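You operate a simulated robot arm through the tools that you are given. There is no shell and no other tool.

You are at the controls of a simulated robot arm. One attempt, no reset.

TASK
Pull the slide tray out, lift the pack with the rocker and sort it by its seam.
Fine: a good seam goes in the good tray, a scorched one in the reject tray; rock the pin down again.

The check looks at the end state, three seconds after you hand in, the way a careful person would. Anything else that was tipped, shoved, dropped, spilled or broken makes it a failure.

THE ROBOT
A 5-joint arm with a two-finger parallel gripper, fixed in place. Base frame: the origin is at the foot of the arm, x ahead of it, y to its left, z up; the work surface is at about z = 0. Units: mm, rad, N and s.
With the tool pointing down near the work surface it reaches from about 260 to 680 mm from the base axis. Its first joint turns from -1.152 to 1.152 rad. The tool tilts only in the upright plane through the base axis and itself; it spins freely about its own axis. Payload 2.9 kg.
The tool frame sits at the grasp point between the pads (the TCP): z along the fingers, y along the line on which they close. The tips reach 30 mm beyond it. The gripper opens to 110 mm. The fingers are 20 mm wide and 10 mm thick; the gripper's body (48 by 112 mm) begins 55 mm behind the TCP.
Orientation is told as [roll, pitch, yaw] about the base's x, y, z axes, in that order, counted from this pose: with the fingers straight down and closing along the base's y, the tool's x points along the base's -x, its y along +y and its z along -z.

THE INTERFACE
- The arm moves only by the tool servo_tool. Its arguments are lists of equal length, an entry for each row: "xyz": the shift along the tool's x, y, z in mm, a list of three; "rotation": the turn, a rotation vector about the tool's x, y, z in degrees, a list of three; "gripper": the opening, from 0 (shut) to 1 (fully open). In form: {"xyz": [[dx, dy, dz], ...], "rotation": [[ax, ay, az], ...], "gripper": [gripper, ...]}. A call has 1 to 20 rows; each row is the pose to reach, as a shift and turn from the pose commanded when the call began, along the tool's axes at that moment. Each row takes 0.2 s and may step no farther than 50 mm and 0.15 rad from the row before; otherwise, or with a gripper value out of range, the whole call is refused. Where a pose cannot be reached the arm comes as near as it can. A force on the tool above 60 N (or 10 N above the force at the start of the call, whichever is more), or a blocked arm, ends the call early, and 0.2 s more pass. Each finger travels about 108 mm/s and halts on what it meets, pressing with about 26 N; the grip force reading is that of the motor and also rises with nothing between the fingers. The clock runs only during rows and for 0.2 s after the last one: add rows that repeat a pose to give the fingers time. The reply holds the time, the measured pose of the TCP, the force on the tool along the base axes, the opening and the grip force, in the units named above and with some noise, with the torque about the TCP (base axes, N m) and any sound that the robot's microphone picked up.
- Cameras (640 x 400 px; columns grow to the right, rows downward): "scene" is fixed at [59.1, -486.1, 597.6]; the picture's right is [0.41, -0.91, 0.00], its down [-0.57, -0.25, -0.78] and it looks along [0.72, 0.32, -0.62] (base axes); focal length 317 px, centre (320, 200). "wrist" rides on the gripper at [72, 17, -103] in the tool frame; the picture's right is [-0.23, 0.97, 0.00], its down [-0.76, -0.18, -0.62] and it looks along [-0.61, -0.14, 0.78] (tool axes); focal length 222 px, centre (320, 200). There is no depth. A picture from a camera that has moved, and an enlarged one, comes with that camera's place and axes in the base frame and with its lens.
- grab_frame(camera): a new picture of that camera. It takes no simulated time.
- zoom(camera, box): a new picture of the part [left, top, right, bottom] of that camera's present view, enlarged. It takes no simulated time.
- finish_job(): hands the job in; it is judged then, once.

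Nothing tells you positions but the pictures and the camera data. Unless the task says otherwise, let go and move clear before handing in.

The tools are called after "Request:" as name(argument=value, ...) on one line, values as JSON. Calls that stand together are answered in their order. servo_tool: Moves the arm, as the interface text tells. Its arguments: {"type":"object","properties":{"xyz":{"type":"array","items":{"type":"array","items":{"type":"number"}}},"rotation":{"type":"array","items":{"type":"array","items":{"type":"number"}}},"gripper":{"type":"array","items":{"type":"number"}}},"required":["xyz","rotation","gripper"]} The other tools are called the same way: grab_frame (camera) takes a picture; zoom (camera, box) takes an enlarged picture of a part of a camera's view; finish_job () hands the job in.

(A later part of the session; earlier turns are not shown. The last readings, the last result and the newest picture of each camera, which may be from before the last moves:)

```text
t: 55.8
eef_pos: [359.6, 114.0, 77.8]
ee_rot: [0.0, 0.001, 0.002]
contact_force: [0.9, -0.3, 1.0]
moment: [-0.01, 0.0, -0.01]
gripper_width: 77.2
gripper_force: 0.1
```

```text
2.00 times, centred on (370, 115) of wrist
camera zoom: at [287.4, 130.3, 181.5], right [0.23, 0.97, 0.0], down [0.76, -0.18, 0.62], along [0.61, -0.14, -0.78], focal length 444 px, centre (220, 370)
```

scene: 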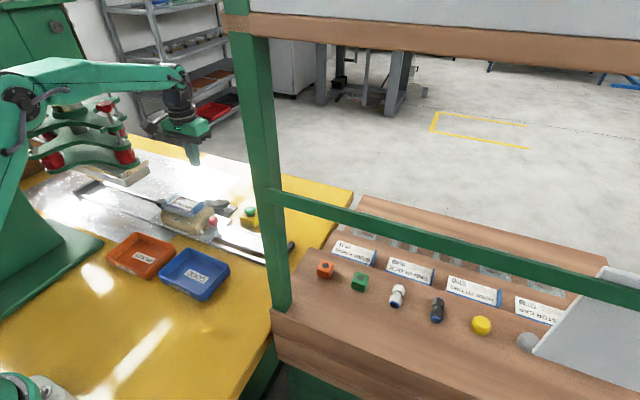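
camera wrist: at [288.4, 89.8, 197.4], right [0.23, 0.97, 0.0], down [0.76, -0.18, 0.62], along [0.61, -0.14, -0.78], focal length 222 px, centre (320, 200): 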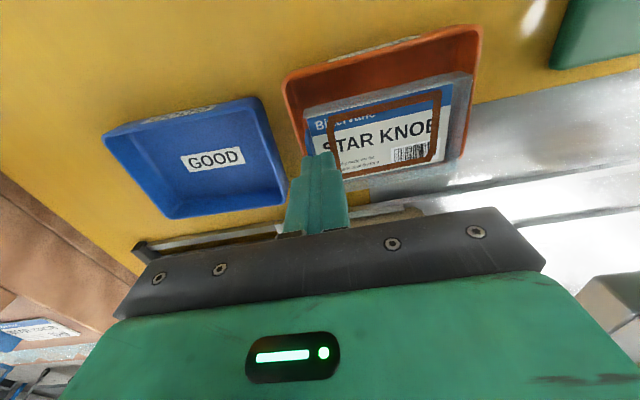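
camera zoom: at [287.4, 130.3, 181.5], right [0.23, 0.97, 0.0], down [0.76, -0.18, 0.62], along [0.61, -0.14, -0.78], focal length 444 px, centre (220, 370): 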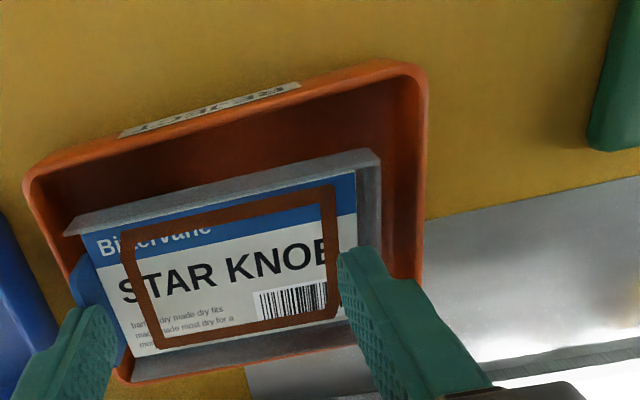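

The inner finger is close to the pack's +y wall. I'll open a bit further and see whether it engages.

Request:
servo_tool(xyz=[[0, 2.7, 0], [0, 5.4, 0], [0, 8, 0], [0, 8, 0]], rotation=[[0, 0, 0], [0, 0, 0], [0, 0, 0], [0, 0, 0]], gripper=[0.75, 0.8, 0.85, 0.85])

Request:
zoom(camera="scene", box=[105, 225, 185, 275])

Request:
zoom(camera="wrist", box=[230, 15, 510, 215])

```text
t: 56.8
eef_pos: [360.1, 122.4, 77.3]
ee_rot: [-0.001, 0.001, 0.001]
contact_force: [-0.3, -1.2, -0.9]
moment: [-0.04, -0.02, 0.0]
gripper_width: 93.3
gripper_force: 0.0
```

```text
8.00 times, centred on (145, 250) of scene
camera zoom: at [59.1, -486.1, 597.6], right [0.41, -0.91, 0.0], down [-0.57, -0.25, -0.78], along [0.72, 0.32, -0.62], focal length 2534 px, centre (1720, -200)
```

zoom: 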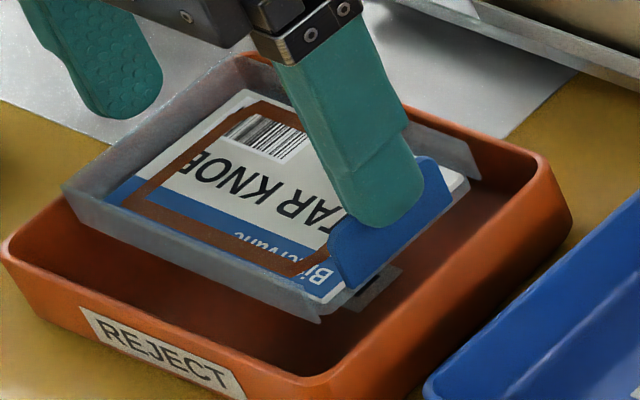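

```text
2.00 times, centred on (370, 115) of wrist
camera zoom: at [287.3, 138.7, 182.3], right [0.23, 0.97, 0.0], down [0.76, -0.18, 0.62], along [0.61, -0.14, -0.78], focal length 444 px, centre (220, 370)
```

zoom: 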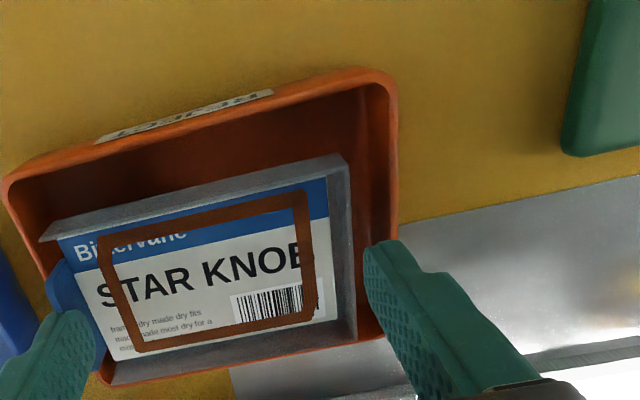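

The inner finger passed above the wall. I'll bring it directly over the pack's +y wall and press down lightly there, so the pack rocks on its bulge and the tab rotates back out of the finger pad.

Request:
servo_tool(xyz=[[0, -2.3, 0], [0, -4.6, 0], [0, -4.6, 0], [0, -4.6, 2], [0, -4.6, 4], [0, -4.6, 6], [0, -4.6, 6]], rotation=[[0, 0, 0], [0, 0, 0], [0, 0, 0], [0, 0, 0], [0, 0, 0], [0, 0, 0], [0, 0, 0]], gripper=[0.807, 0.764, 0.764, 0.764, 0.764, 0.764, 0.764])

Request:
zoom(camera="scene", box=[105, 225, 185, 275])

Request:
zoom(camera="wrist", box=[230, 15, 510, 215])

```text
t: 58.4
eef_pos: [362.5, 117.7, 74.6]
ee_rot: [0.003, -0.007, 0.002]
contact_force: [-2.9, 5.6, 44.4]
moment: [0.9, 0.01, 0.04]
gripper_width: 84.2
gripper_force: 0.0
```

```text
8.00 times, centred on (145, 250) of scene
camera zoom: at [58.9, -486.2, 597.5], right [0.41, -0.91, 0.0], down [-0.57, -0.25, -0.78], along [0.72, 0.32, -0.62], focal length 2534 px, centre (1720, -200)
```

zoom: 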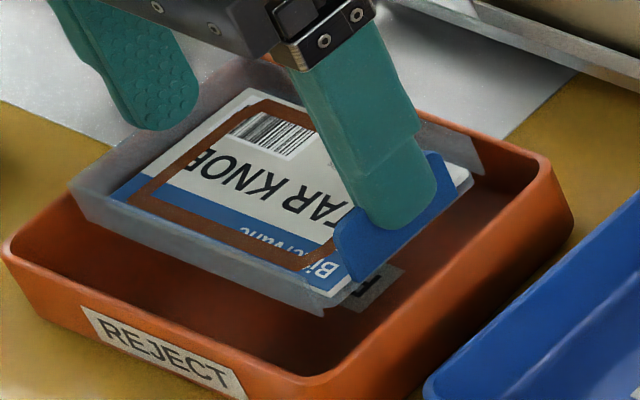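

```text
2.00 times, centred on (370, 115) of wrist
camera zoom: at [289.6, 134.4, 176.9], right [0.22, 0.97, 0.0], down [0.76, -0.18, 0.63], along [0.61, -0.14, -0.78], focal length 444 px, centre (220, 370)
```

zoom: 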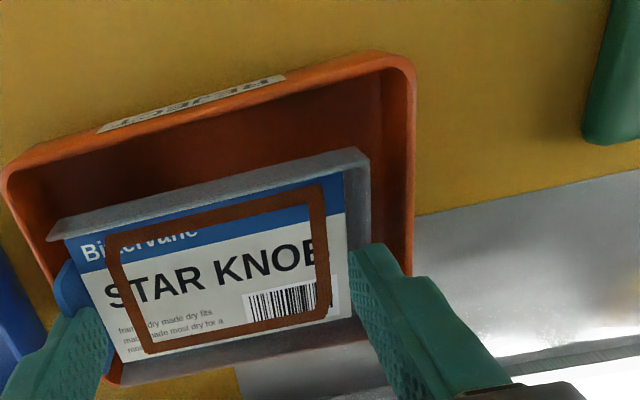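

Pressing reached 44 N with the wall top at about z = 45, and the −y finger slid slightly along the tab, so the hold is only friction. I'll ease off, bring the inner finger just inside the wall, and lower so it can push against it from within.

Request:
servo_tool(xyz=[[0, 0, -3], [0, 0, -4], [0, -3, -4], [0, -6.5, -4], [0, -6.5, -4], [0, -6.5, -1], [0, -6.5, 1], [0, -6.5, 3], [0, -6.5, 3]], rotation=[[0, 0, 0], [0, 0, 0], [0, 0, 0], [0, 0, 0], [0, 0, 0], [0, 0, 0], [0, 0, 0], [0, 0, 0], [0, 0, 0]], gripper=[0.764, 0.764, 0.709, 0.645, 0.645, 0.645, 0.645, 0.645, 0.645])

Request:
zoom(camera="scene", box=[105, 225, 185, 275])

Request:
zoom(camera="wrist", box=[230, 15, 510, 215])

```text
t: 60.4
eef_pos: [362.1, 109.2, 70.1]
ee_rot: [-0.002, 0.0, 0.002]
contact_force: [-2.8, 1.1, 22.2]
moment: [-0.05, 0.04, -0.01]
gripper_width: 72.1
gripper_force: 0.8
```

```text
8.00 times, centred on (145, 250) of scene
camera zoom: at [59.0, -486.2, 597.5], right [0.41, -0.91, 0.0], down [-0.57, -0.25, -0.78], along [0.72, 0.32, -0.62], focal length 2534 px, centre (1720, -200)
```

zoom: 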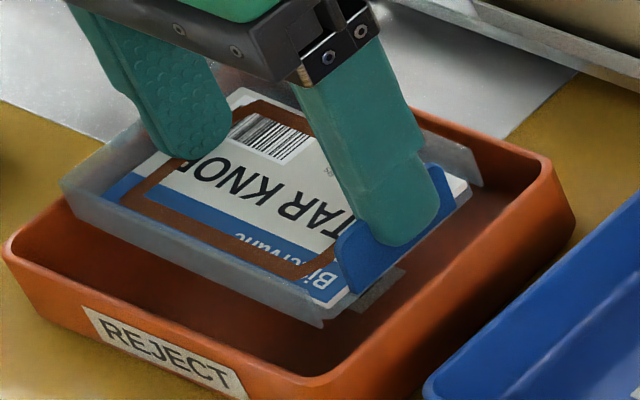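

```text
2.00 times, centred on (370, 115) of wrist
camera zoom: at [288.6, 127.2, 172.9], right [0.22, 0.97, 0.0], down [0.76, -0.18, 0.62], along [0.61, -0.14, -0.78], focal length 444 px, centre (220, 370)
```

zoom: 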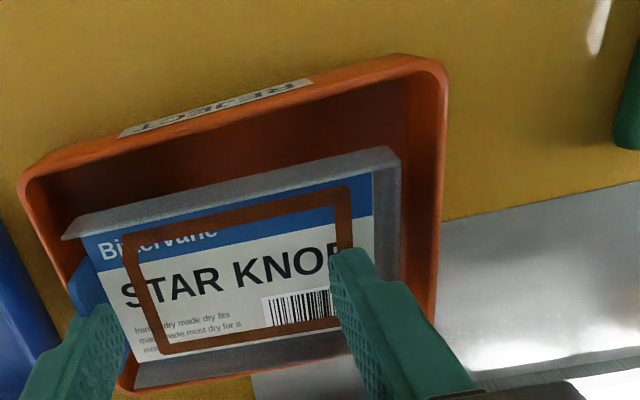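

The inner fingertip is now below the wall top, inside the pack. I'll spread the fingers to push the wall and tab apart.

Request:
servo_tool(xyz=[[0, 2, 0], [0, 4, 0], [0, 5, 0], [0, 5, 0], [0, 5, 0], [0, 5, 0]], rotation=[[0, 0, 0], [0, 0, 0], [0, 0, 0], [0, 0, 0], [0, 0, 0], [0, 0, 0]], gripper=[0.68, 0.72, 0.76, 0.8, 0.83, 0.83])

Request:
zoom(camera="scene", box=[105, 225, 185, 275])

Request:
zoom(camera="wrist", box=[230, 15, 510, 215])

```text
t: 61.8
eef_pos: [359.6, 114.1, 69.7]
ee_rot: [0.0, 0.001, 0.002]
contact_force: [2.0, 1.3, 12.1]
moment: [0.01, -0.15, 0.0]
gripper_width: 79.8
gripper_force: 0.1
```

```text
8.00 times, centred on (145, 250) of scene
camera zoom: at [59.0, -486.2, 597.5], right [0.41, -0.91, 0.0], down [-0.57, -0.25, -0.78], along [0.72, 0.32, -0.62], focal length 2534 px, centre (1720, -200)
```

zoom: 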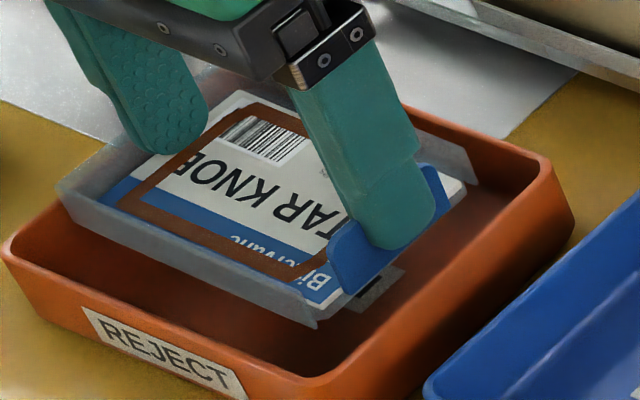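

```text
2.00 times, centred on (370, 115) of wrist
camera zoom: at [287.6, 131.8, 172.7], right [0.23, 0.97, 0.0], down [0.76, -0.18, 0.62], along [0.61, -0.14, -0.78], focal length 444 px, centre (220, 370)
```

zoom: 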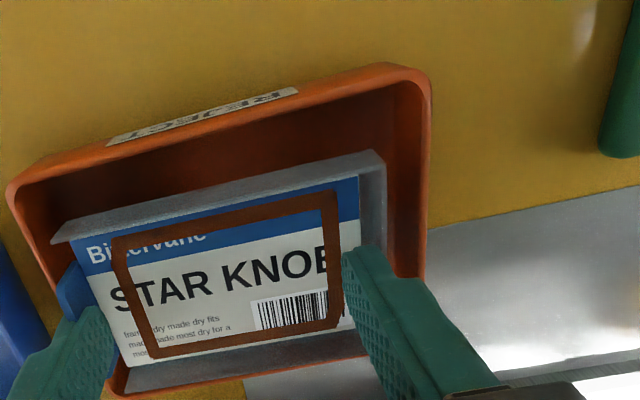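

The gripper stalled at 80 mm against the wall, so it is pushing. I'll zoom to see where the tab is now relative to the finger.

Request:
zoom(camera="wrist", box=[230, 120, 310, 200])

Request:
zoom(camera="scene", box=[138, 236, 168, 262])

```text
5.00 times, centred on (270, 160) of wrist
camera zoom: at [287.6, 131.8, 172.7], right [0.23, 0.97, 0.0], down [0.76, -0.18, 0.62], along [0.61, -0.14, -0.78], focal length 1111 px, centre (570, 400)
```

zoom: 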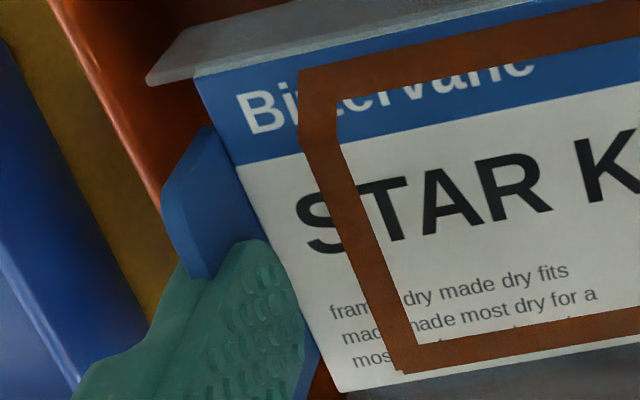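

```text
15.38 times, centred on (153, 249) of scene
camera zoom: at [59.0, -486.2, 597.5], right [0.41, -0.91, 0.0], down [-0.57, -0.25, -0.78], along [0.72, 0.32, -0.62], focal length 4874 px, centre (2889, -554)
```

zoom: 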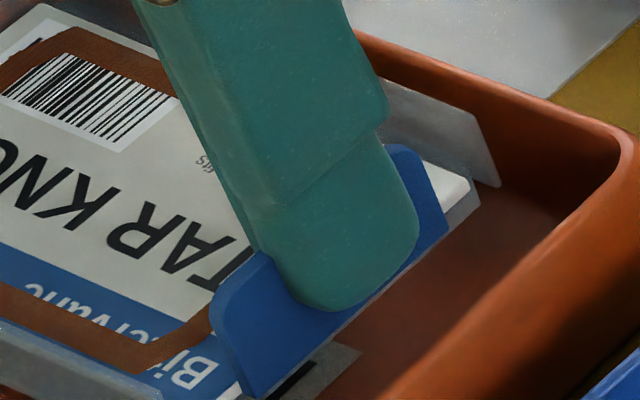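

The tab is still trapped inside the finger, though it does slide vertically under load. I'll bring the inner finger back in, then lift a little and use a sharp downward-then-upward reversal just above the tray floor so inertia slides the pack off the finger into the tray.

Request:
servo_tool(xyz=[[0, 0, 0], [0, -3, -2], [0, -6, -4], [0, -9, -6], [0, -12, -8], [0, -15, -8], [0, -15, -8]], rotation=[[0, 0, 0], [0, 0, 0], [0, 0, 0], [0, 0, 0], [0, 0, 0], [0, 0, 0], [0, 0, 0]], gripper=[0.72, 0.67, 0.61, 0.56, 0.5, 0.45, 0.45])

Request:
zoom(camera="scene", box=[105, 225, 185, 275])

Request:
zoom(camera="wrist", box=[230, 15, 510, 215])

```text
t: 63.4
eef_pos: [360.0, 99.5, 77.3]
ee_rot: [0.001, 0.003, 0.002]
contact_force: [0.3, 0.4, 0.1]
moment: [-0.02, 0.0, -0.04]
gripper_width: 49.3
gripper_force: 0.0
```

```text
8.00 times, centred on (145, 250) of scene
camera zoom: at [59.1, -486.1, 597.6], right [0.41, -0.91, 0.0], down [-0.57, -0.25, -0.78], along [0.72, 0.32, -0.62], focal length 2534 px, centre (1720, -200)
```

zoom: 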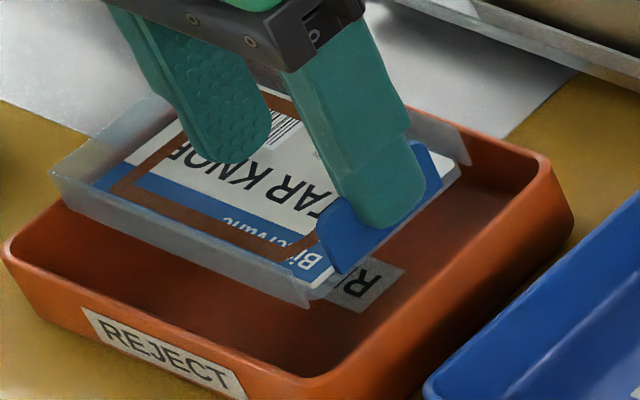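

```text
2.00 times, centred on (370, 115) of wrist
camera zoom: at [287.9, 117.0, 181.2], right [0.23, 0.97, 0.0], down [0.76, -0.18, 0.62], along [0.61, -0.14, -0.78], focal length 444 px, centre (220, 370)
```

zoom: 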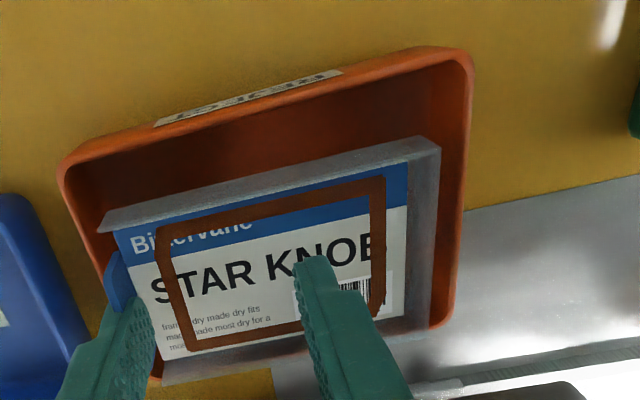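

The pack hangs level again. I'll lift gently, then do one sharp down-up reversal with about 10 mm clearance above the floor.

Request:
servo_tool(xyz=[[0, 0, -12], [0, 0, -26], [0, 0, -40], [0, 0, -48], [0, 0, -48], [0, 0, -2], [0, 0, -48], [0, 0, -48]], rotation=[[0, 0, 0], [0, 0, 0], [0, 0, 0], [0, 0, 0], [0, 0, 0], [0, 0, 0], [0, 0, 0], [0, 0, 0]], gripper=[0.45, 0.45, 0.45, 0.45, 0.45, 0.45, 0.45, 0.45])

Request:
zoom(camera="scene", box=[105, 205, 185, 275])

Request:
zoom(camera="wrist", box=[230, 15, 510, 215])

```text
t: 65.2
eef_pos: [360.4, 99.4, 124.1]
ee_rot: [-0.001, 0.002, 0.001]
contact_force: [-0.4, 0.0, -1.4]
moment: [-0.03, -0.01, 0.01]
gripper_width: 49.4
gripper_force: 0.0
```

```text
5.71 times, centred on (145, 240) of scene
camera zoom: at [59.1, -486.1, 597.6], right [0.41, -0.91, 0.0], down [-0.57, -0.25, -0.78], along [0.72, 0.32, -0.62], focal length 1810 px, centre (1320, -29)
```

zoom: 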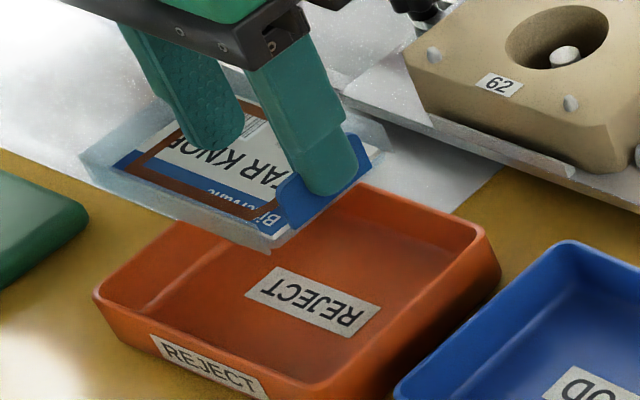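

```text
2.00 times, centred on (370, 115) of wrist
camera zoom: at [288.1, 117.0, 227.3], right [0.23, 0.97, 0.0], down [0.76, -0.18, 0.62], along [0.61, -0.14, -0.78], focal length 444 px, centre (220, 370)
```

zoom: 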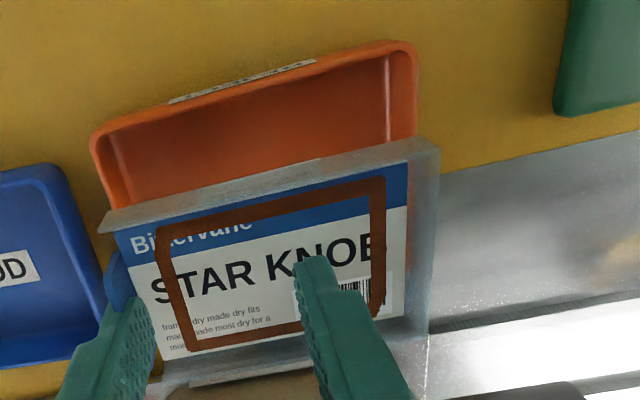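

The grip holds through the jerk, but the tab clearly slides in its own plane under load. My plan: set the pack on the slide's flat front plate next to the fixed ball knob, slide the finger sideways off the tab with the knob blocking the pack, then regrasp it by its walls. First I'll raise, open fully, and turn −90° on the way there.

Request:
servo_tool(xyz=[[0, 0, -33], [0, 0, -66], [-14, -14, -66], [-28, -28, -66], [-42, -42, -66], [-56, -56, -66], [-70, -70, -66], [-84, -84, -66], [-98, -98, -66], [-112, -112, -66], [-126, -126, -66], [-140, -142, -66], [-152, -158, -66], [-152, -158, -66]], rotation=[[0, 0, 0], [0, 0, 0], [0, 0, 8.2], [0, 0, 16.4], [0, 0, 24.6], [0, 0, 32.8], [0, 0, 41], [0, 0, 49.2], [0, 0, 57.4], [0, 0, 65.6], [0, 0, 73.8], [0, 0, 82], [0, 0, 90], [0, 0, 90]], gripper=[0.5, 0.6, 0.7, 0.8, 0.9, 1, 1, 1, 1, 1, 1, 1, 1, 1])

Request:
grab_frame(camera="wrist")

Request:
grab_frame(camera="scene")

```text
t: 68.2
eef_pos: [512.7, -58.0, 191.4]
ee_rot: [-0.001, 0.0, -1.571]
contact_force: [-0.4, 0.1, -0.7]
moment: [-0.02, 0.01, 0.01]
gripper_width: 81.8
gripper_force: 0.0
```

```text
taken
camera wrist: at [530.8, 15.2, 294.2], right [0.97, -0.23, 0.0], down [-0.18, -0.76, 0.62], along [-0.14, -0.61, -0.78], focal length 222 px, centre (320, 200)
```

wrist: 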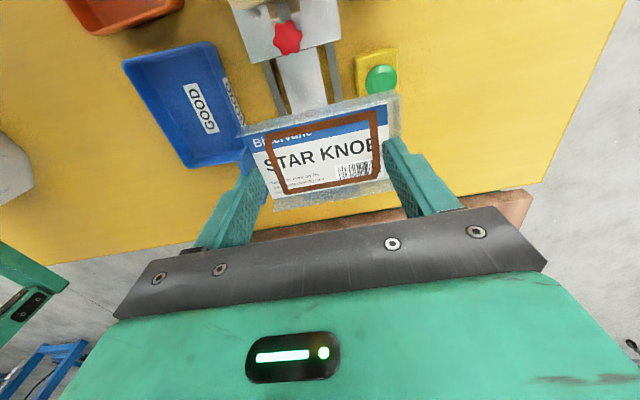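

```text
taken
```

scene: 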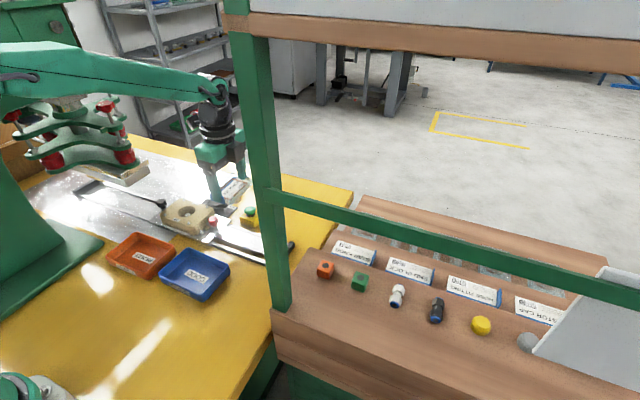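

The inner finger's tip catches inside the pack's far wall (stalled at 82 mm), so I'll set the opening to 50 mm. Now I'll move to just above the slide's front plate, beside the ball knob.

Request:
servo_tool(xyz=[[-5, -8, 10], [-10, -15, 20], [-16, -22, 35], [-22, -30, 50], [-24, -30, 61], [-24, -30, 61]], rotation=[[0, 0, 0], [0, 0, 0], [0, 0, 0], [0, 0, 0], [0, 0, 0], [0, 0, 0]], gripper=[0.7, 0.62, 0.54, 0.45, 0.45, 0.45])

Request:
grab_frame(camera="wrist")

Request:
zoom(camera="scene", box=[180, 180, 310, 270])

```text
t: 69.6
eef_pos: [482.4, -80.0, 130.4]
ee_rot: [-0.001, 0.0, -1.568]
contact_force: [-0.5, 0.3, 0.0]
moment: [0.02, -0.01, -0.04]
gripper_width: 49.3
gripper_force: 0.2
```

```text
taken
camera wrist: at [499.4, -8.4, 233.2], right [0.97, -0.23, 0.0], down [-0.18, -0.76, 0.62], along [-0.14, -0.61, -0.78], focal length 222 px, centre (320, 200)
```

wrist: 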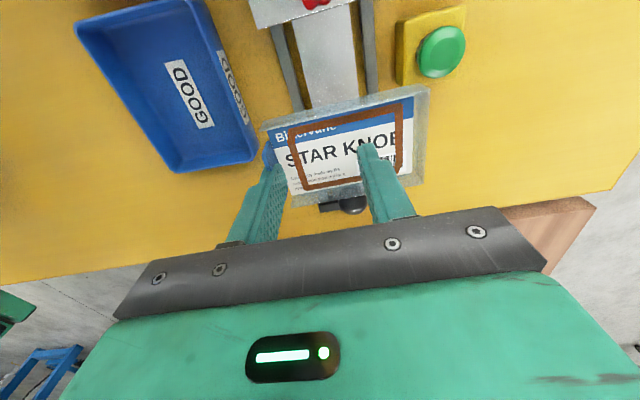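

```text
4.44 times, centred on (245, 225) of scene
camera zoom: at [59.1, -486.1, 597.6], right [0.41, -0.91, 0.0], down [-0.57, -0.25, -0.78], along [0.72, 0.32, -0.62], focal length 1408 px, centre (653, 89)
```

zoom: 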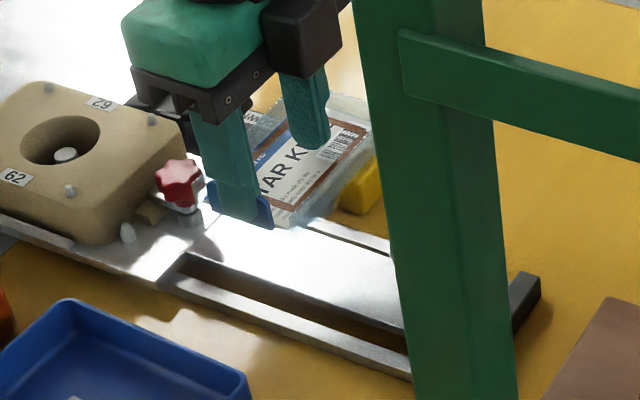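

The ball knob is visible just past the pack. I'll lower until the pack rests on the front plate.

Request:
servo_tool(xyz=[[0, 0, 10], [0, 0, 22], [0, 0, 33], [0, 0, 40], [0, 0, 44], [0, 0, 44]], rotation=[[0, 0, 0], [0, 0, 0], [0, 0, 0], [0, 0, 0], [0, 0, 0], [0, 0, 0]], gripper=[0.45, 0.45, 0.45, 0.45, 0.45, 0.45])

Request:
zoom(camera="wrist", box=[220, 60, 460, 230])

Request:
zoom(camera="scene", box=[200, 200, 280, 250])

```text
t: 71.0
eef_pos: [483.0, -81.2, 85.0]
ee_rot: [-0.003, 0.001, -1.568]
contact_force: [0.3, -0.3, -0.3]
moment: [0.0, 0.01, -0.04]
gripper_width: 49.8
gripper_force: 0.0
```

```text
2.35 times, centred on (340, 145) of wrist
camera zoom: at [499.6, -8.9, 188.4], right [0.97, -0.23, 0.0], down [-0.18, -0.76, 0.62], along [-0.14, -0.61, -0.78], focal length 523 px, centre (273, 329)
```

zoom: 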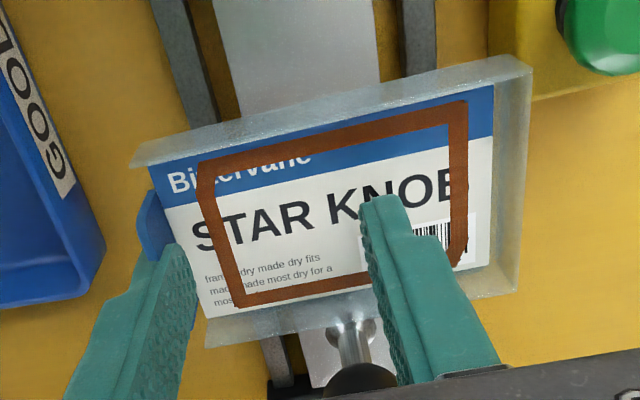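

```text
8.00 times, centred on (240, 225) of scene
camera zoom: at [59.1, -486.1, 597.6], right [0.41, -0.91, 0.0], down [-0.57, -0.25, -0.78], along [0.72, 0.32, -0.62], focal length 2534 px, centre (960, 0)
```

zoom: 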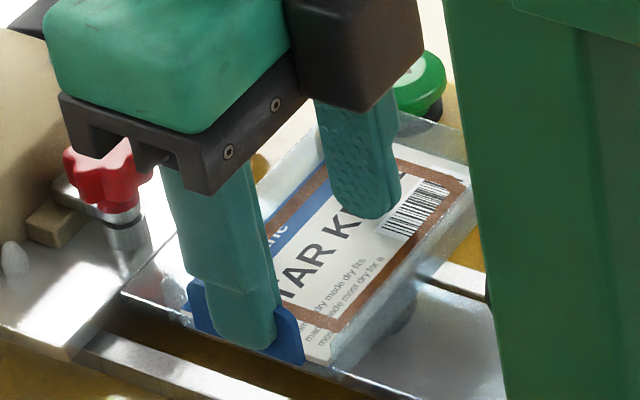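

I can see the bulge under the pack now, close to the plate. I'll lower in 1.5 mm steps until it touches.

Request:
servo_tool(xyz=[[0, 0, 1.5], [0, 0, 3], [0, 0, 4.5], [0, 0, 4.5]], rotation=[[0, 0, 0], [0, 0, 0], [0, 0, 0], [0, 0, 0]], gripper=[0.45, 0.45, 0.45, 0.45])

Request:
zoom(camera="wrist", box=[220, 60, 460, 230])

```text
t: 72.0
eef_pos: [481.3, -81.5, 81.8]
ee_rot: [0.003, 0.001, -1.57]
contact_force: [-2.1, 1.0, 13.0]
moment: [0.06, 0.07, 0.03]
gripper_width: 50.9
gripper_force: 1.4
```

```text
2.35 times, centred on (340, 145) of wrist
camera zoom: at [499.5, -9.3, 185.4], right [0.97, -0.23, 0.0], down [-0.18, -0.76, 0.62], along [-0.14, -0.61, -0.78], focal length 523 px, centre (273, 329)
```

zoom: 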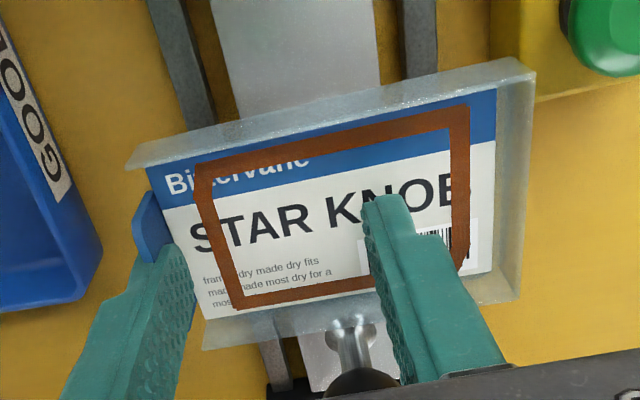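

It's resting on the plate. I'll ease up slightly and slide toward the knob.

Request:
servo_tool(xyz=[[0, 0, -1.5], [-4, 0, -1.5], [-8, 0, -1.5], [-12, 0, -1.5], [-16, 0, -1.5], [-16, 0, -1.5]], rotation=[[0, 0, 0], [0, 0, 0], [0, 0, 0], [0, 0, 0], [0, 0, 0], [0, 0, 0]], gripper=[0.45, 0.45, 0.45, 0.45, 0.45, 0.45])

Request:
zoom(camera="wrist", box=[220, 60, 460, 230])

Request:
zoom(camera="scene", box=[210, 205, 290, 255])

```text
t: 73.4
eef_pos: [482.3, -98.1, 82.7]
ee_rot: [-0.003, 0.001, -1.569]
contact_force: [0.8, 0.2, 0.2]
moment: [-0.02, -0.01, 0.03]
gripper_width: 49.6
gripper_force: 0.1
```

```text
2.35 times, centred on (340, 145) of wrist
camera zoom: at [499.1, -25.5, 186.9], right [0.97, -0.23, 0.0], down [-0.18, -0.76, 0.62], along [-0.14, -0.61, -0.78], focal length 523 px, centre (273, 329)
```

zoom: 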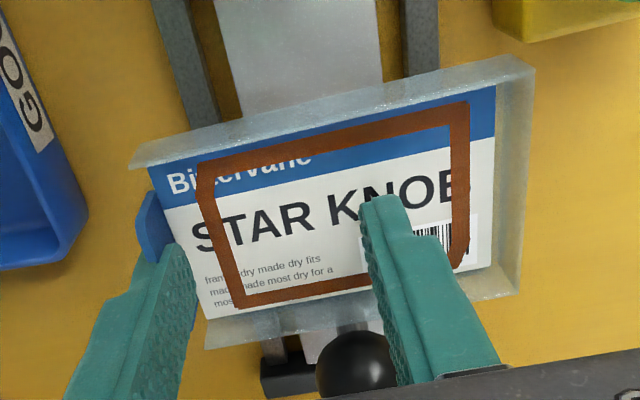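

```text
8.00 times, centred on (250, 230) of scene
camera zoom: at [59.1, -486.1, 597.6], right [0.41, -0.91, 0.0], down [-0.57, -0.25, -0.78], along [0.72, 0.32, -0.62], focal length 2534 px, centre (880, -40)
```

zoom: 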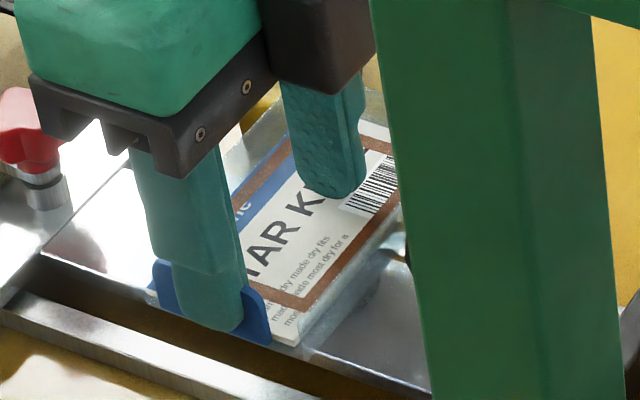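

The inner finger would run into the ball knob, so I'll narrow the opening to about 10 mm (holding the stuck finger still) before pushing on.

Request:
servo_tool(xyz=[[0, -5, 0], [0, -10, 0], [0, -15, 0], [0, -20, 0], [0, -20, 0]], rotation=[[0, 0, 0], [0, 0, 0], [0, 0, 0], [0, 0, 0], [0, 0, 0]], gripper=[0.36, 0.27, 0.18, 0.09, 0.09])

Request:
zoom(camera="wrist", box=[220, 60, 460, 230])

```text
t: 74.6
eef_pos: [463.5, -97.6, 83.9]
ee_rot: [0.001, -0.001, -1.57]
contact_force: [0.9, 0.2, 0.8]
moment: [-0.01, -0.01, 0.02]
gripper_width: 9.8
gripper_force: 0.0
```

```text
2.35 times, centred on (340, 145) of wrist
camera zoom: at [480.1, -25.8, 186.9], right [0.97, -0.23, 0.0], down [-0.18, -0.76, 0.62], along [-0.14, -0.61, -0.78], focal length 523 px, centre (273, 329)
```

zoom: 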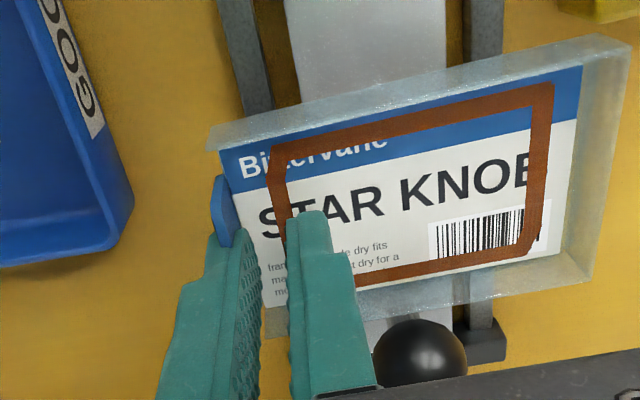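

Clear of the ball. Now I'll push toward −y in small steps to bring the pack wall against the knob.

Request:
servo_tool(xyz=[[-2, 0, 0], [-4, 0, 0], [-6, 0, 0], [-8, 0, 0], [-10, 0, 0], [-12, 0, 0], [-12, 0, 0]], rotation=[[0, 0, 0], [0, 0, 0], [0, 0, 0], [0, 0, 0], [0, 0, 0], [0, 0, 0], [0, 0, 0]], gripper=[0.09, 0.09, 0.09, 0.09, 0.09, 0.09, 0.09])

Request:
zoom(camera="wrist", box=[220, 60, 460, 230])

Request:
zoom(camera="scene", box=[210, 205, 290, 255])

```text
t: 76.2
eef_pos: [462.3, -109.2, 83.0]
ee_rot: [-0.003, 0.0, -1.57]
contact_force: [-1.2, 5.5, 2.2]
moment: [0.12, -0.04, 0.13]
gripper_width: 10.6
gripper_force: 1.1
```

```text
2.35 times, centred on (340, 145) of wrist
camera zoom: at [479.5, -36.3, 185.9], right [0.97, -0.23, 0.0], down [-0.17, -0.76, 0.62], along [-0.14, -0.61, -0.78], focal length 523 px, centre (273, 329)
```

zoom: 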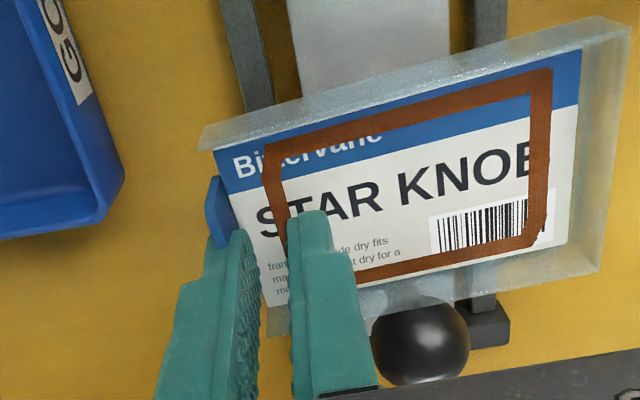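

```text
8.00 times, centred on (250, 230) of scene
camera zoom: at [59.1, -486.1, 597.6], right [0.41, -0.91, 0.0], down [-0.57, -0.25, -0.78], along [0.72, 0.32, -0.62], focal length 2534 px, centre (880, -40)
```

zoom: 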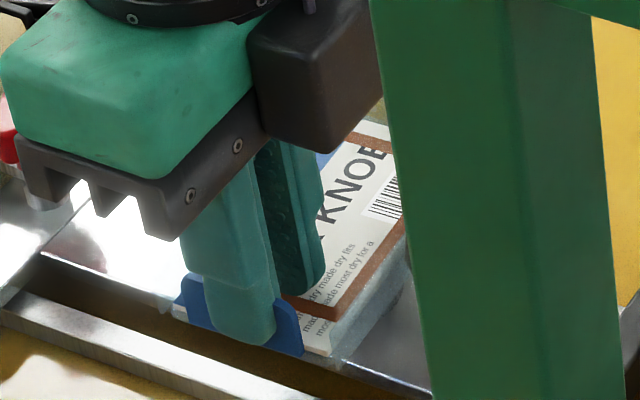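

The pack is against the knob (5.5 N). I'll keep sliding the finger −y with a slight rise to work it off the tab.

Request:
servo_tool(xyz=[[-2, 0, -0.6], [-4, 0, -1.2], [-6, 0, -1.8], [-8, 0, -2.4], [-10, 0, -3], [-12, 0, -3.6], [-12, 0, -3.6]], rotation=[[0, 0, 0], [0, 0, 0], [0, 0, 0], [0, 0, 0], [0, 0, 0], [0, 0, 0], [0, 0, 0]], gripper=[0.09, 0.09, 0.09, 0.09, 0.09, 0.09, 0.09])

Request:
zoom(camera="wrist", box=[220, 60, 460, 230])

Request:
zoom(camera="scene", box=[210, 205, 290, 255])

```text
t: 77.8
eef_pos: [462.4, -121.7, 86.1]
ee_rot: [-0.002, -0.001, -1.569]
contact_force: [-5.1, 12.0, -1.3]
moment: [0.33, 0.15, 0.32]
gripper_width: 12.2
gripper_force: 2.5
```

```text
2.35 times, centred on (340, 145) of wrist
camera zoom: at [479.2, -49.1, 190.0], right [0.97, -0.23, 0.0], down [-0.17, -0.76, 0.62], along [-0.14, -0.61, -0.78], focal length 523 px, centre (273, 329)
```

zoom: 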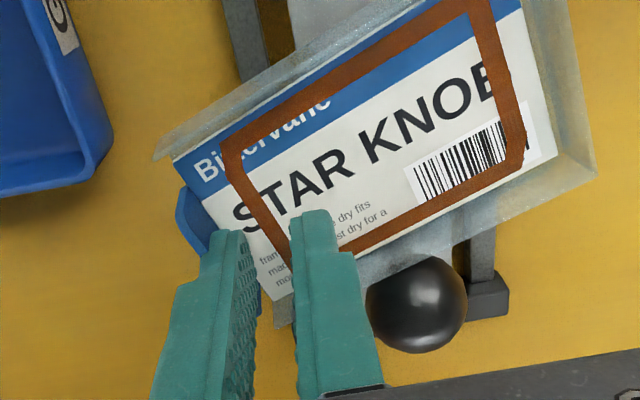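

```text
8.00 times, centred on (250, 230) of scene
camera zoom: at [59.1, -486.1, 597.6], right [0.41, -0.91, 0.0], down [-0.57, -0.25, -0.78], along [0.72, 0.32, -0.62], focal length 2534 px, centre (880, -40)
```

zoom: 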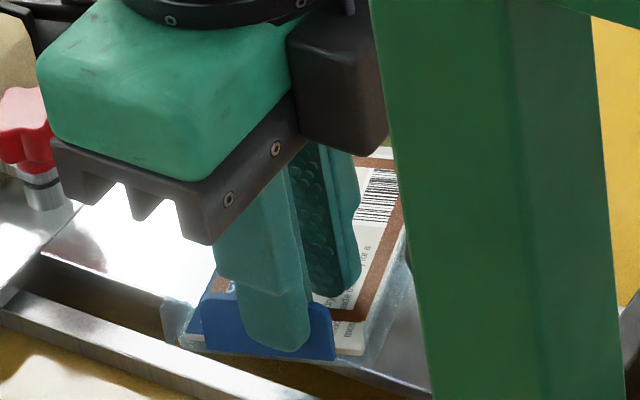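

The pack is twisting about the knob because the contact is far from the finger. I'll back off, open the fingers so the ball sits between them close to the tab, and try again with a shorter lever.

Request:
servo_tool(xyz=[[4, 0, 0], [8, 0, 0], [12, 0, 0], [16, 0, 0], [20, 0, 0], [20, 5, 0], [20, 10, 0], [20, 15, 0], [20, 20, 0], [20, 20, 0]], rotation=[[0, 0, 0], [0, 0, 0], [0, 0, 0], [0, 0, 0], [0, 0, 0], [0, 0, 0], [0, 0, 0], [0, 0, 0], [0, 0, 0], [0, 0, 0]], gripper=[0.09, 0.09, 0.09, 0.09, 0.09, 0.18, 0.27, 0.36, 0.45, 0.45])

Request:
zoom(camera="wrist", box=[220, 60, 460, 230])

Request:
zoom(camera="scene", box=[210, 205, 290, 255])

```text
t: 80.0
eef_pos: [482.1, -101.1, 87.0]
ee_rot: [-0.003, 0.0, -1.569]
contact_force: [-0.1, -0.7, -0.3]
moment: [-0.01, 0.03, 0.02]
gripper_width: 49.6
gripper_force: 0.1
```

```text
2.35 times, centred on (340, 145) of wrist
camera zoom: at [499.8, -29.2, 190.0], right [0.97, -0.23, 0.0], down [-0.18, -0.76, 0.62], along [-0.14, -0.61, -0.78], focal length 523 px, centre (273, 329)
```

zoom: 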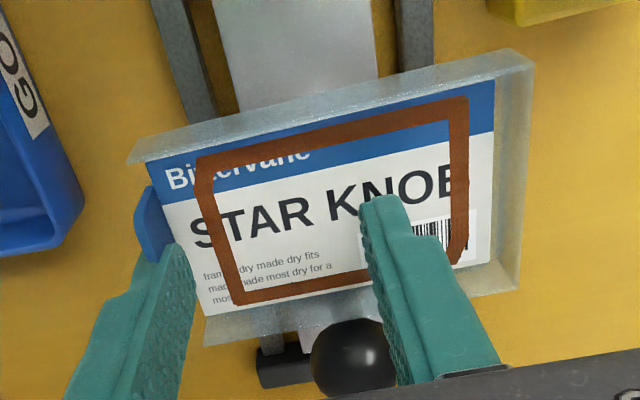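

```text
8.00 times, centred on (250, 230) of scene
camera zoom: at [59.1, -486.1, 597.6], right [0.41, -0.91, 0.0], down [-0.57, -0.25, -0.78], along [0.72, 0.32, -0.62], focal length 2534 px, centre (880, -40)
```

zoom: 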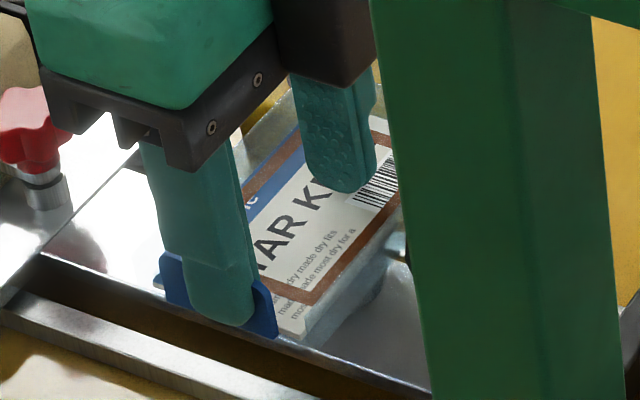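

The pack sprang back exactly, so the tab is elastically trapped and needs to be peeled off vertically. New idea: rest the pack on the plate, press the inner fingertip on the card right above the bulge to hold it down, and tilt the tool so the stuck finger lifts off the tab. First I'll align the closing axis with the arm's tilt plane and set the opening to 40 mm.

Request:
servo_tool(xyz=[[5, -2, 0], [10, -4, 0], [15, -4.6, 0], [15, -4.6, 0], [15, -4.6, 3], [15, -4.6, 4], [15, -4.6, 4]], rotation=[[0, 0, 4], [0, 0, 8], [0, 0, 10.2], [0, 0, 10.2], [0, 0, 10.2], [0, 0, 10.2], [0, 0, 10.2]], gripper=[0.42, 0.39, 0.364, 0.364, 0.364, 0.364, 0.364])

Request:
zoom(camera="wrist", box=[220, 60, 460, 230])

Request:
zoom(camera="scene", box=[200, 200, 280, 250])

```text
t: 81.6
eef_pos: [478.1, -86.7, 83.7]
ee_rot: [0.001, -0.001, -1.746]
contact_force: [0.1, -0.6, 2.8]
moment: [-0.01, 0.02, -0.04]
gripper_width: 40.4
gripper_force: 0.4
```

```text
2.35 times, centred on (340, 145) of wrist
camera zoom: at [507.8, -17.9, 186.4], right [0.92, -0.39, 0.0], down [-0.31, -0.72, 0.62], along [-0.25, -0.57, -0.78], focal length 523 px, centre (273, 329)
```

zoom: 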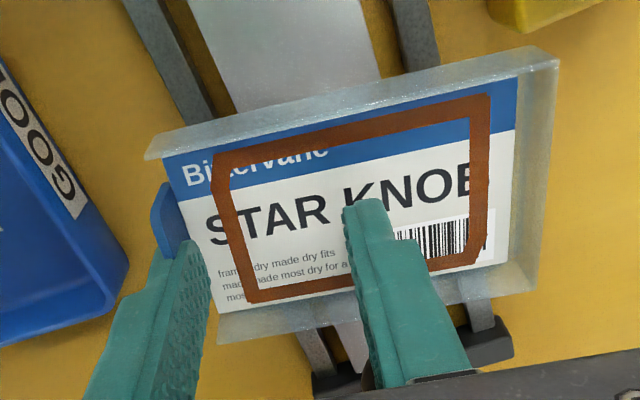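

```text
8.00 times, centred on (240, 225) of scene
camera zoom: at [59.1, -486.1, 597.6], right [0.41, -0.91, 0.0], down [-0.57, -0.25, -0.78], along [0.72, 0.32, -0.62], focal length 2534 px, centre (960, 0)
```

zoom: 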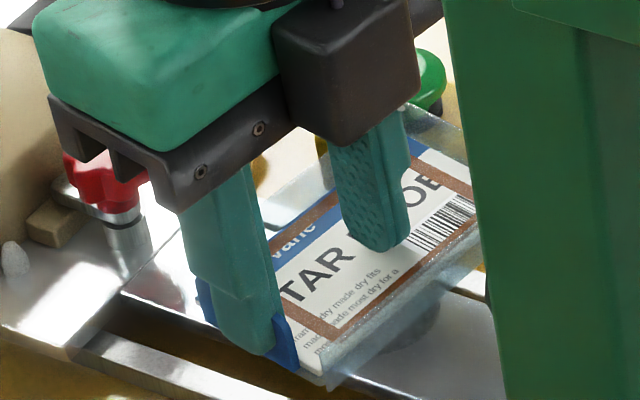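

The pack rests on the plate with the inner finger over the bulge. I'll tilt the first 10° about the inner fingertip and check.

Request:
servo_tool(xyz=[[0, 0.9, 0.3], [0, 1.8, 0], [0, 2.7, -0.8], [0, 3.6, -1.8], [0, 3.6, -1.8]], rotation=[[2.5, 0, 0], [5, 0, 0], [7.5, 0, 0], [10, 0, 0], [10, 0, 0]], gripper=[0.364, 0.364, 0.364, 0.364, 0.364])

Request:
zoom(camera="wrist", box=[220, 60, 460, 230])

Request:
zoom(camera="scene", box=[200, 200, 280, 250])

```text
t: 82.8
eef_pos: [481.5, -87.4, 85.3]
ee_rot: [-0.173, 0.0, -1.747]
contact_force: [3.3, -1.4, 19.5]
moment: [-0.11, -0.85, -0.04]
gripper_width: 40.4
gripper_force: 0.2
```

```text
2.35 times, centred on (340, 145) of wrist
camera zoom: at [529.2, -21.9, 184.8], right [0.9, -0.39, -0.17], down [-0.2, -0.74, 0.64], along [-0.38, -0.55, -0.75], focal length 523 px, centre (273, 329)
```

zoom: 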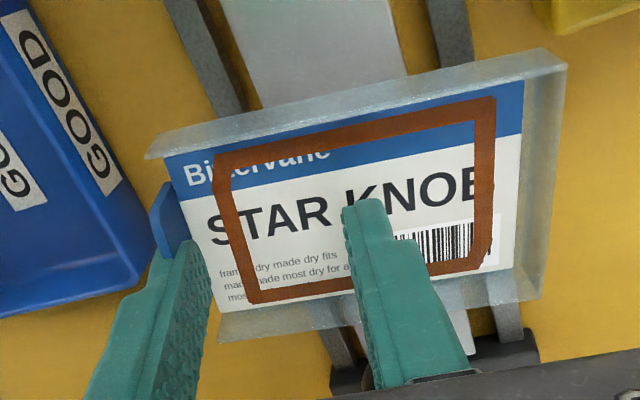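

```text
8.00 times, centred on (240, 225) of scene
camera zoom: at [58.9, -486.1, 597.6], right [0.41, -0.91, 0.0], down [-0.57, -0.25, -0.78], along [0.72, 0.32, -0.62], focal length 2534 px, centre (960, 0)
```

zoom: 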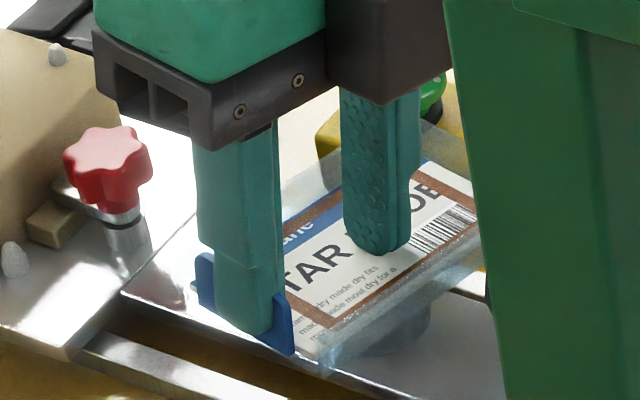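

The pack rocked along with the tool because the press point is too far from the tab. I'll return to level and bring the inner finger closer (20 mm opening) for better hold-down leverage.

Request:
servo_tool(xyz=[[0, -1.8, 1], [0, -3.6, 1], [0, -8.6, 1], [0, -13.6, 1], [0, -13.6, 1]], rotation=[[-5, 0, 0], [-10, 0, 0], [-10, 0, 0], [-10, 0, 0], [-10, 0, 0]], gripper=[0.364, 0.364, 0.27, 0.182, 0.182])

Request:
zoom(camera="scene", box=[200, 200, 280, 250])

```text
t: 84.0
eef_pos: [468.3, -84.9, 85.4]
ee_rot: [-0.002, 0.0, -1.746]
contact_force: [0.2, -0.4, -0.3]
moment: [0.01, 0.04, 0.01]
gripper_width: 20.2
gripper_force: 0.1
```

```text
8.00 times, centred on (240, 225) of scene
camera zoom: at [59.1, -486.1, 597.6], right [0.41, -0.91, 0.0], down [-0.57, -0.25, -0.78], along [0.72, 0.32, -0.62], focal length 2534 px, centre (960, 0)
```

zoom: 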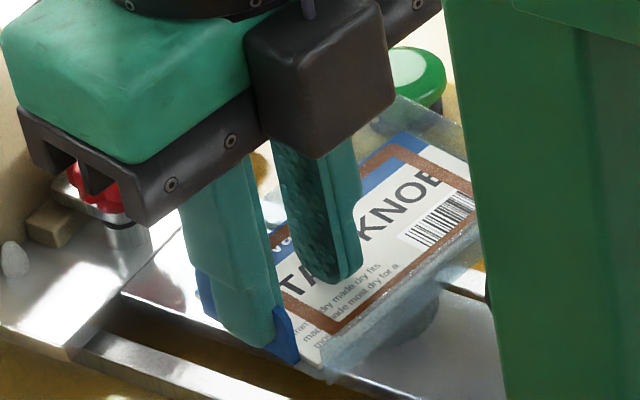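

I'll now press with the inner tip near the tab and tilt progressively up to 20°, watching the force.

Request:
servo_tool(xyz=[[0, 0.8, 2], [0, 1.7, 3], [0, 2.5, 3.4], [0, 3.4, 3.4], [0, 4.3, 3.2], [0, 5.2, 2.8], [0, 6.1, 2.5], [0, 7, 2.2], [0, 7, 2.2]], rotation=[[2.5, 0, 0], [5, 0, 0], [7.5, 0, 0], [10, 0, 0], [12.5, 0, 0], [15, 0, 0], [17.5, 0, 0], [20, 0, 0], [20, 0, 0]], gripper=[0.182, 0.182, 0.182, 0.182, 0.182, 0.182, 0.182, 0.182, 0.182])

Request:
zoom(camera="scene", box=[200, 200, 280, 250])

Request:
zoom(camera="wrist", box=[220, 60, 460, 230])

```text
t: 86.0
eef_pos: [475.0, -87.4, 83.9]
ee_rot: [-0.353, 0.001, -1.747]
contact_force: [-1.7, 0.2, 17.1]
moment: [0.0, -0.07, -0.03]
gripper_width: 20.2
gripper_force: 0.4
```

```text
8.00 times, centred on (240, 225) of scene
camera zoom: at [59.0, -486.1, 597.6], right [0.41, -0.91, 0.0], down [-0.57, -0.25, -0.78], along [0.72, 0.32, -0.62], focal length 2534 px, centre (960, 0)
```

zoom: 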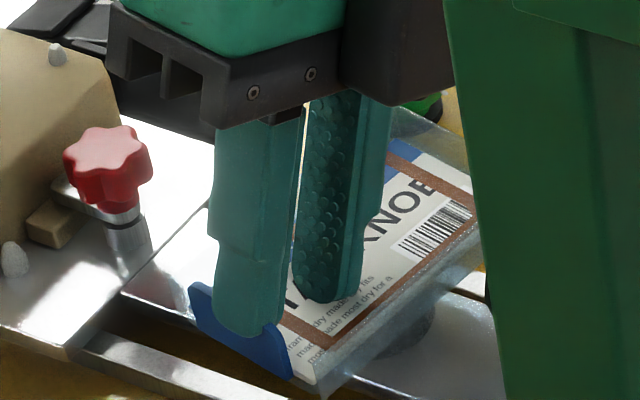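

```text
2.35 times, centred on (340, 145) of wrist
camera zoom: at [538.1, -23.8, 175.0], right [0.86, -0.38, -0.34], down [-0.09, -0.76, 0.65], along [-0.5, -0.53, -0.69], focal length 523 px, centre (273, 329)
```

zoom: 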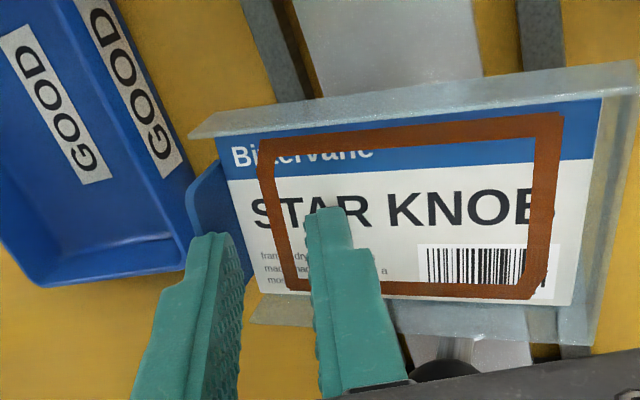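

It worked: the pack stayed level while the stuck finger slid well up the tab. I'll continue tilting to about 36°.

Request:
servo_tool(xyz=[[0, 0.7, -0.3], [0, 1.4, -0.6], [0, 2.1, -0.9], [0, 2.8, -1.2], [0, 3.6, -1.3], [0, 4.4, -1.4], [0, 4.9, -1.4], [0, 4.9, -1.4]], rotation=[[2.5, 0, 0], [5, 0, 0], [7.5, 0, 0], [10, 0, 0], [12.5, 0, 0], [15, 0, 0], [16, 0, 0], [16, 0, 0]], gripper=[0.182, 0.182, 0.182, 0.182, 0.182, 0.182, 0.182, 0.182])

Request:
zoom(camera="scene", box=[200, 200, 280, 250])

Request:
zoom(camera="wrist", box=[220, 60, 460, 230])

```text
t: 87.8
eef_pos: [479.2, -86.6, 81.9]
ee_rot: [-0.629, 0.001, -1.746]
contact_force: [-2.3, -0.5, 10.8]
moment: [0.02, 0.08, 0.01]
gripper_width: 15.9
gripper_force: 0.1
```

```text
8.00 times, centred on (240, 225) of scene
camera zoom: at [59.0, -486.1, 597.6], right [0.41, -0.91, 0.0], down [-0.57, -0.25, -0.78], along [0.72, 0.32, -0.62], focal length 2534 px, centre (960, 0)
```

zoom: 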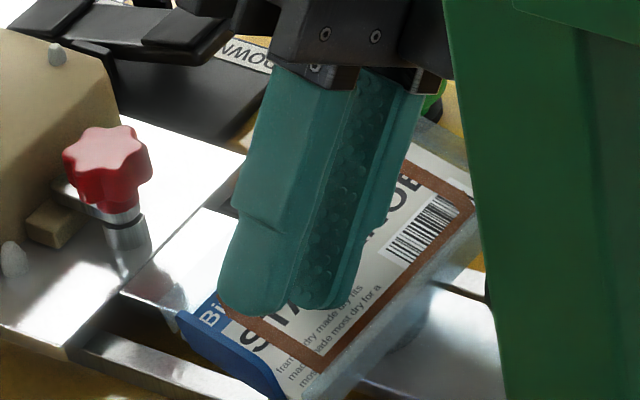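

```text
2.35 times, centred on (340, 145) of wrist
camera zoom: at [566.1, -28.6, 156.3], right [0.73, -0.36, -0.57], down [0.09, -0.79, 0.61], along [-0.67, -0.5, -0.55], focal length 523 px, centre (273, 329)
```

zoom: 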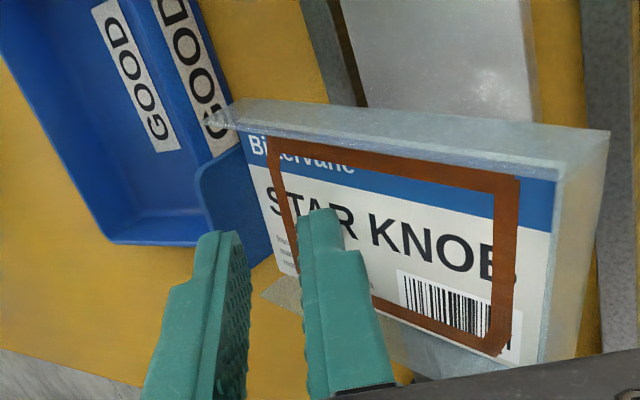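

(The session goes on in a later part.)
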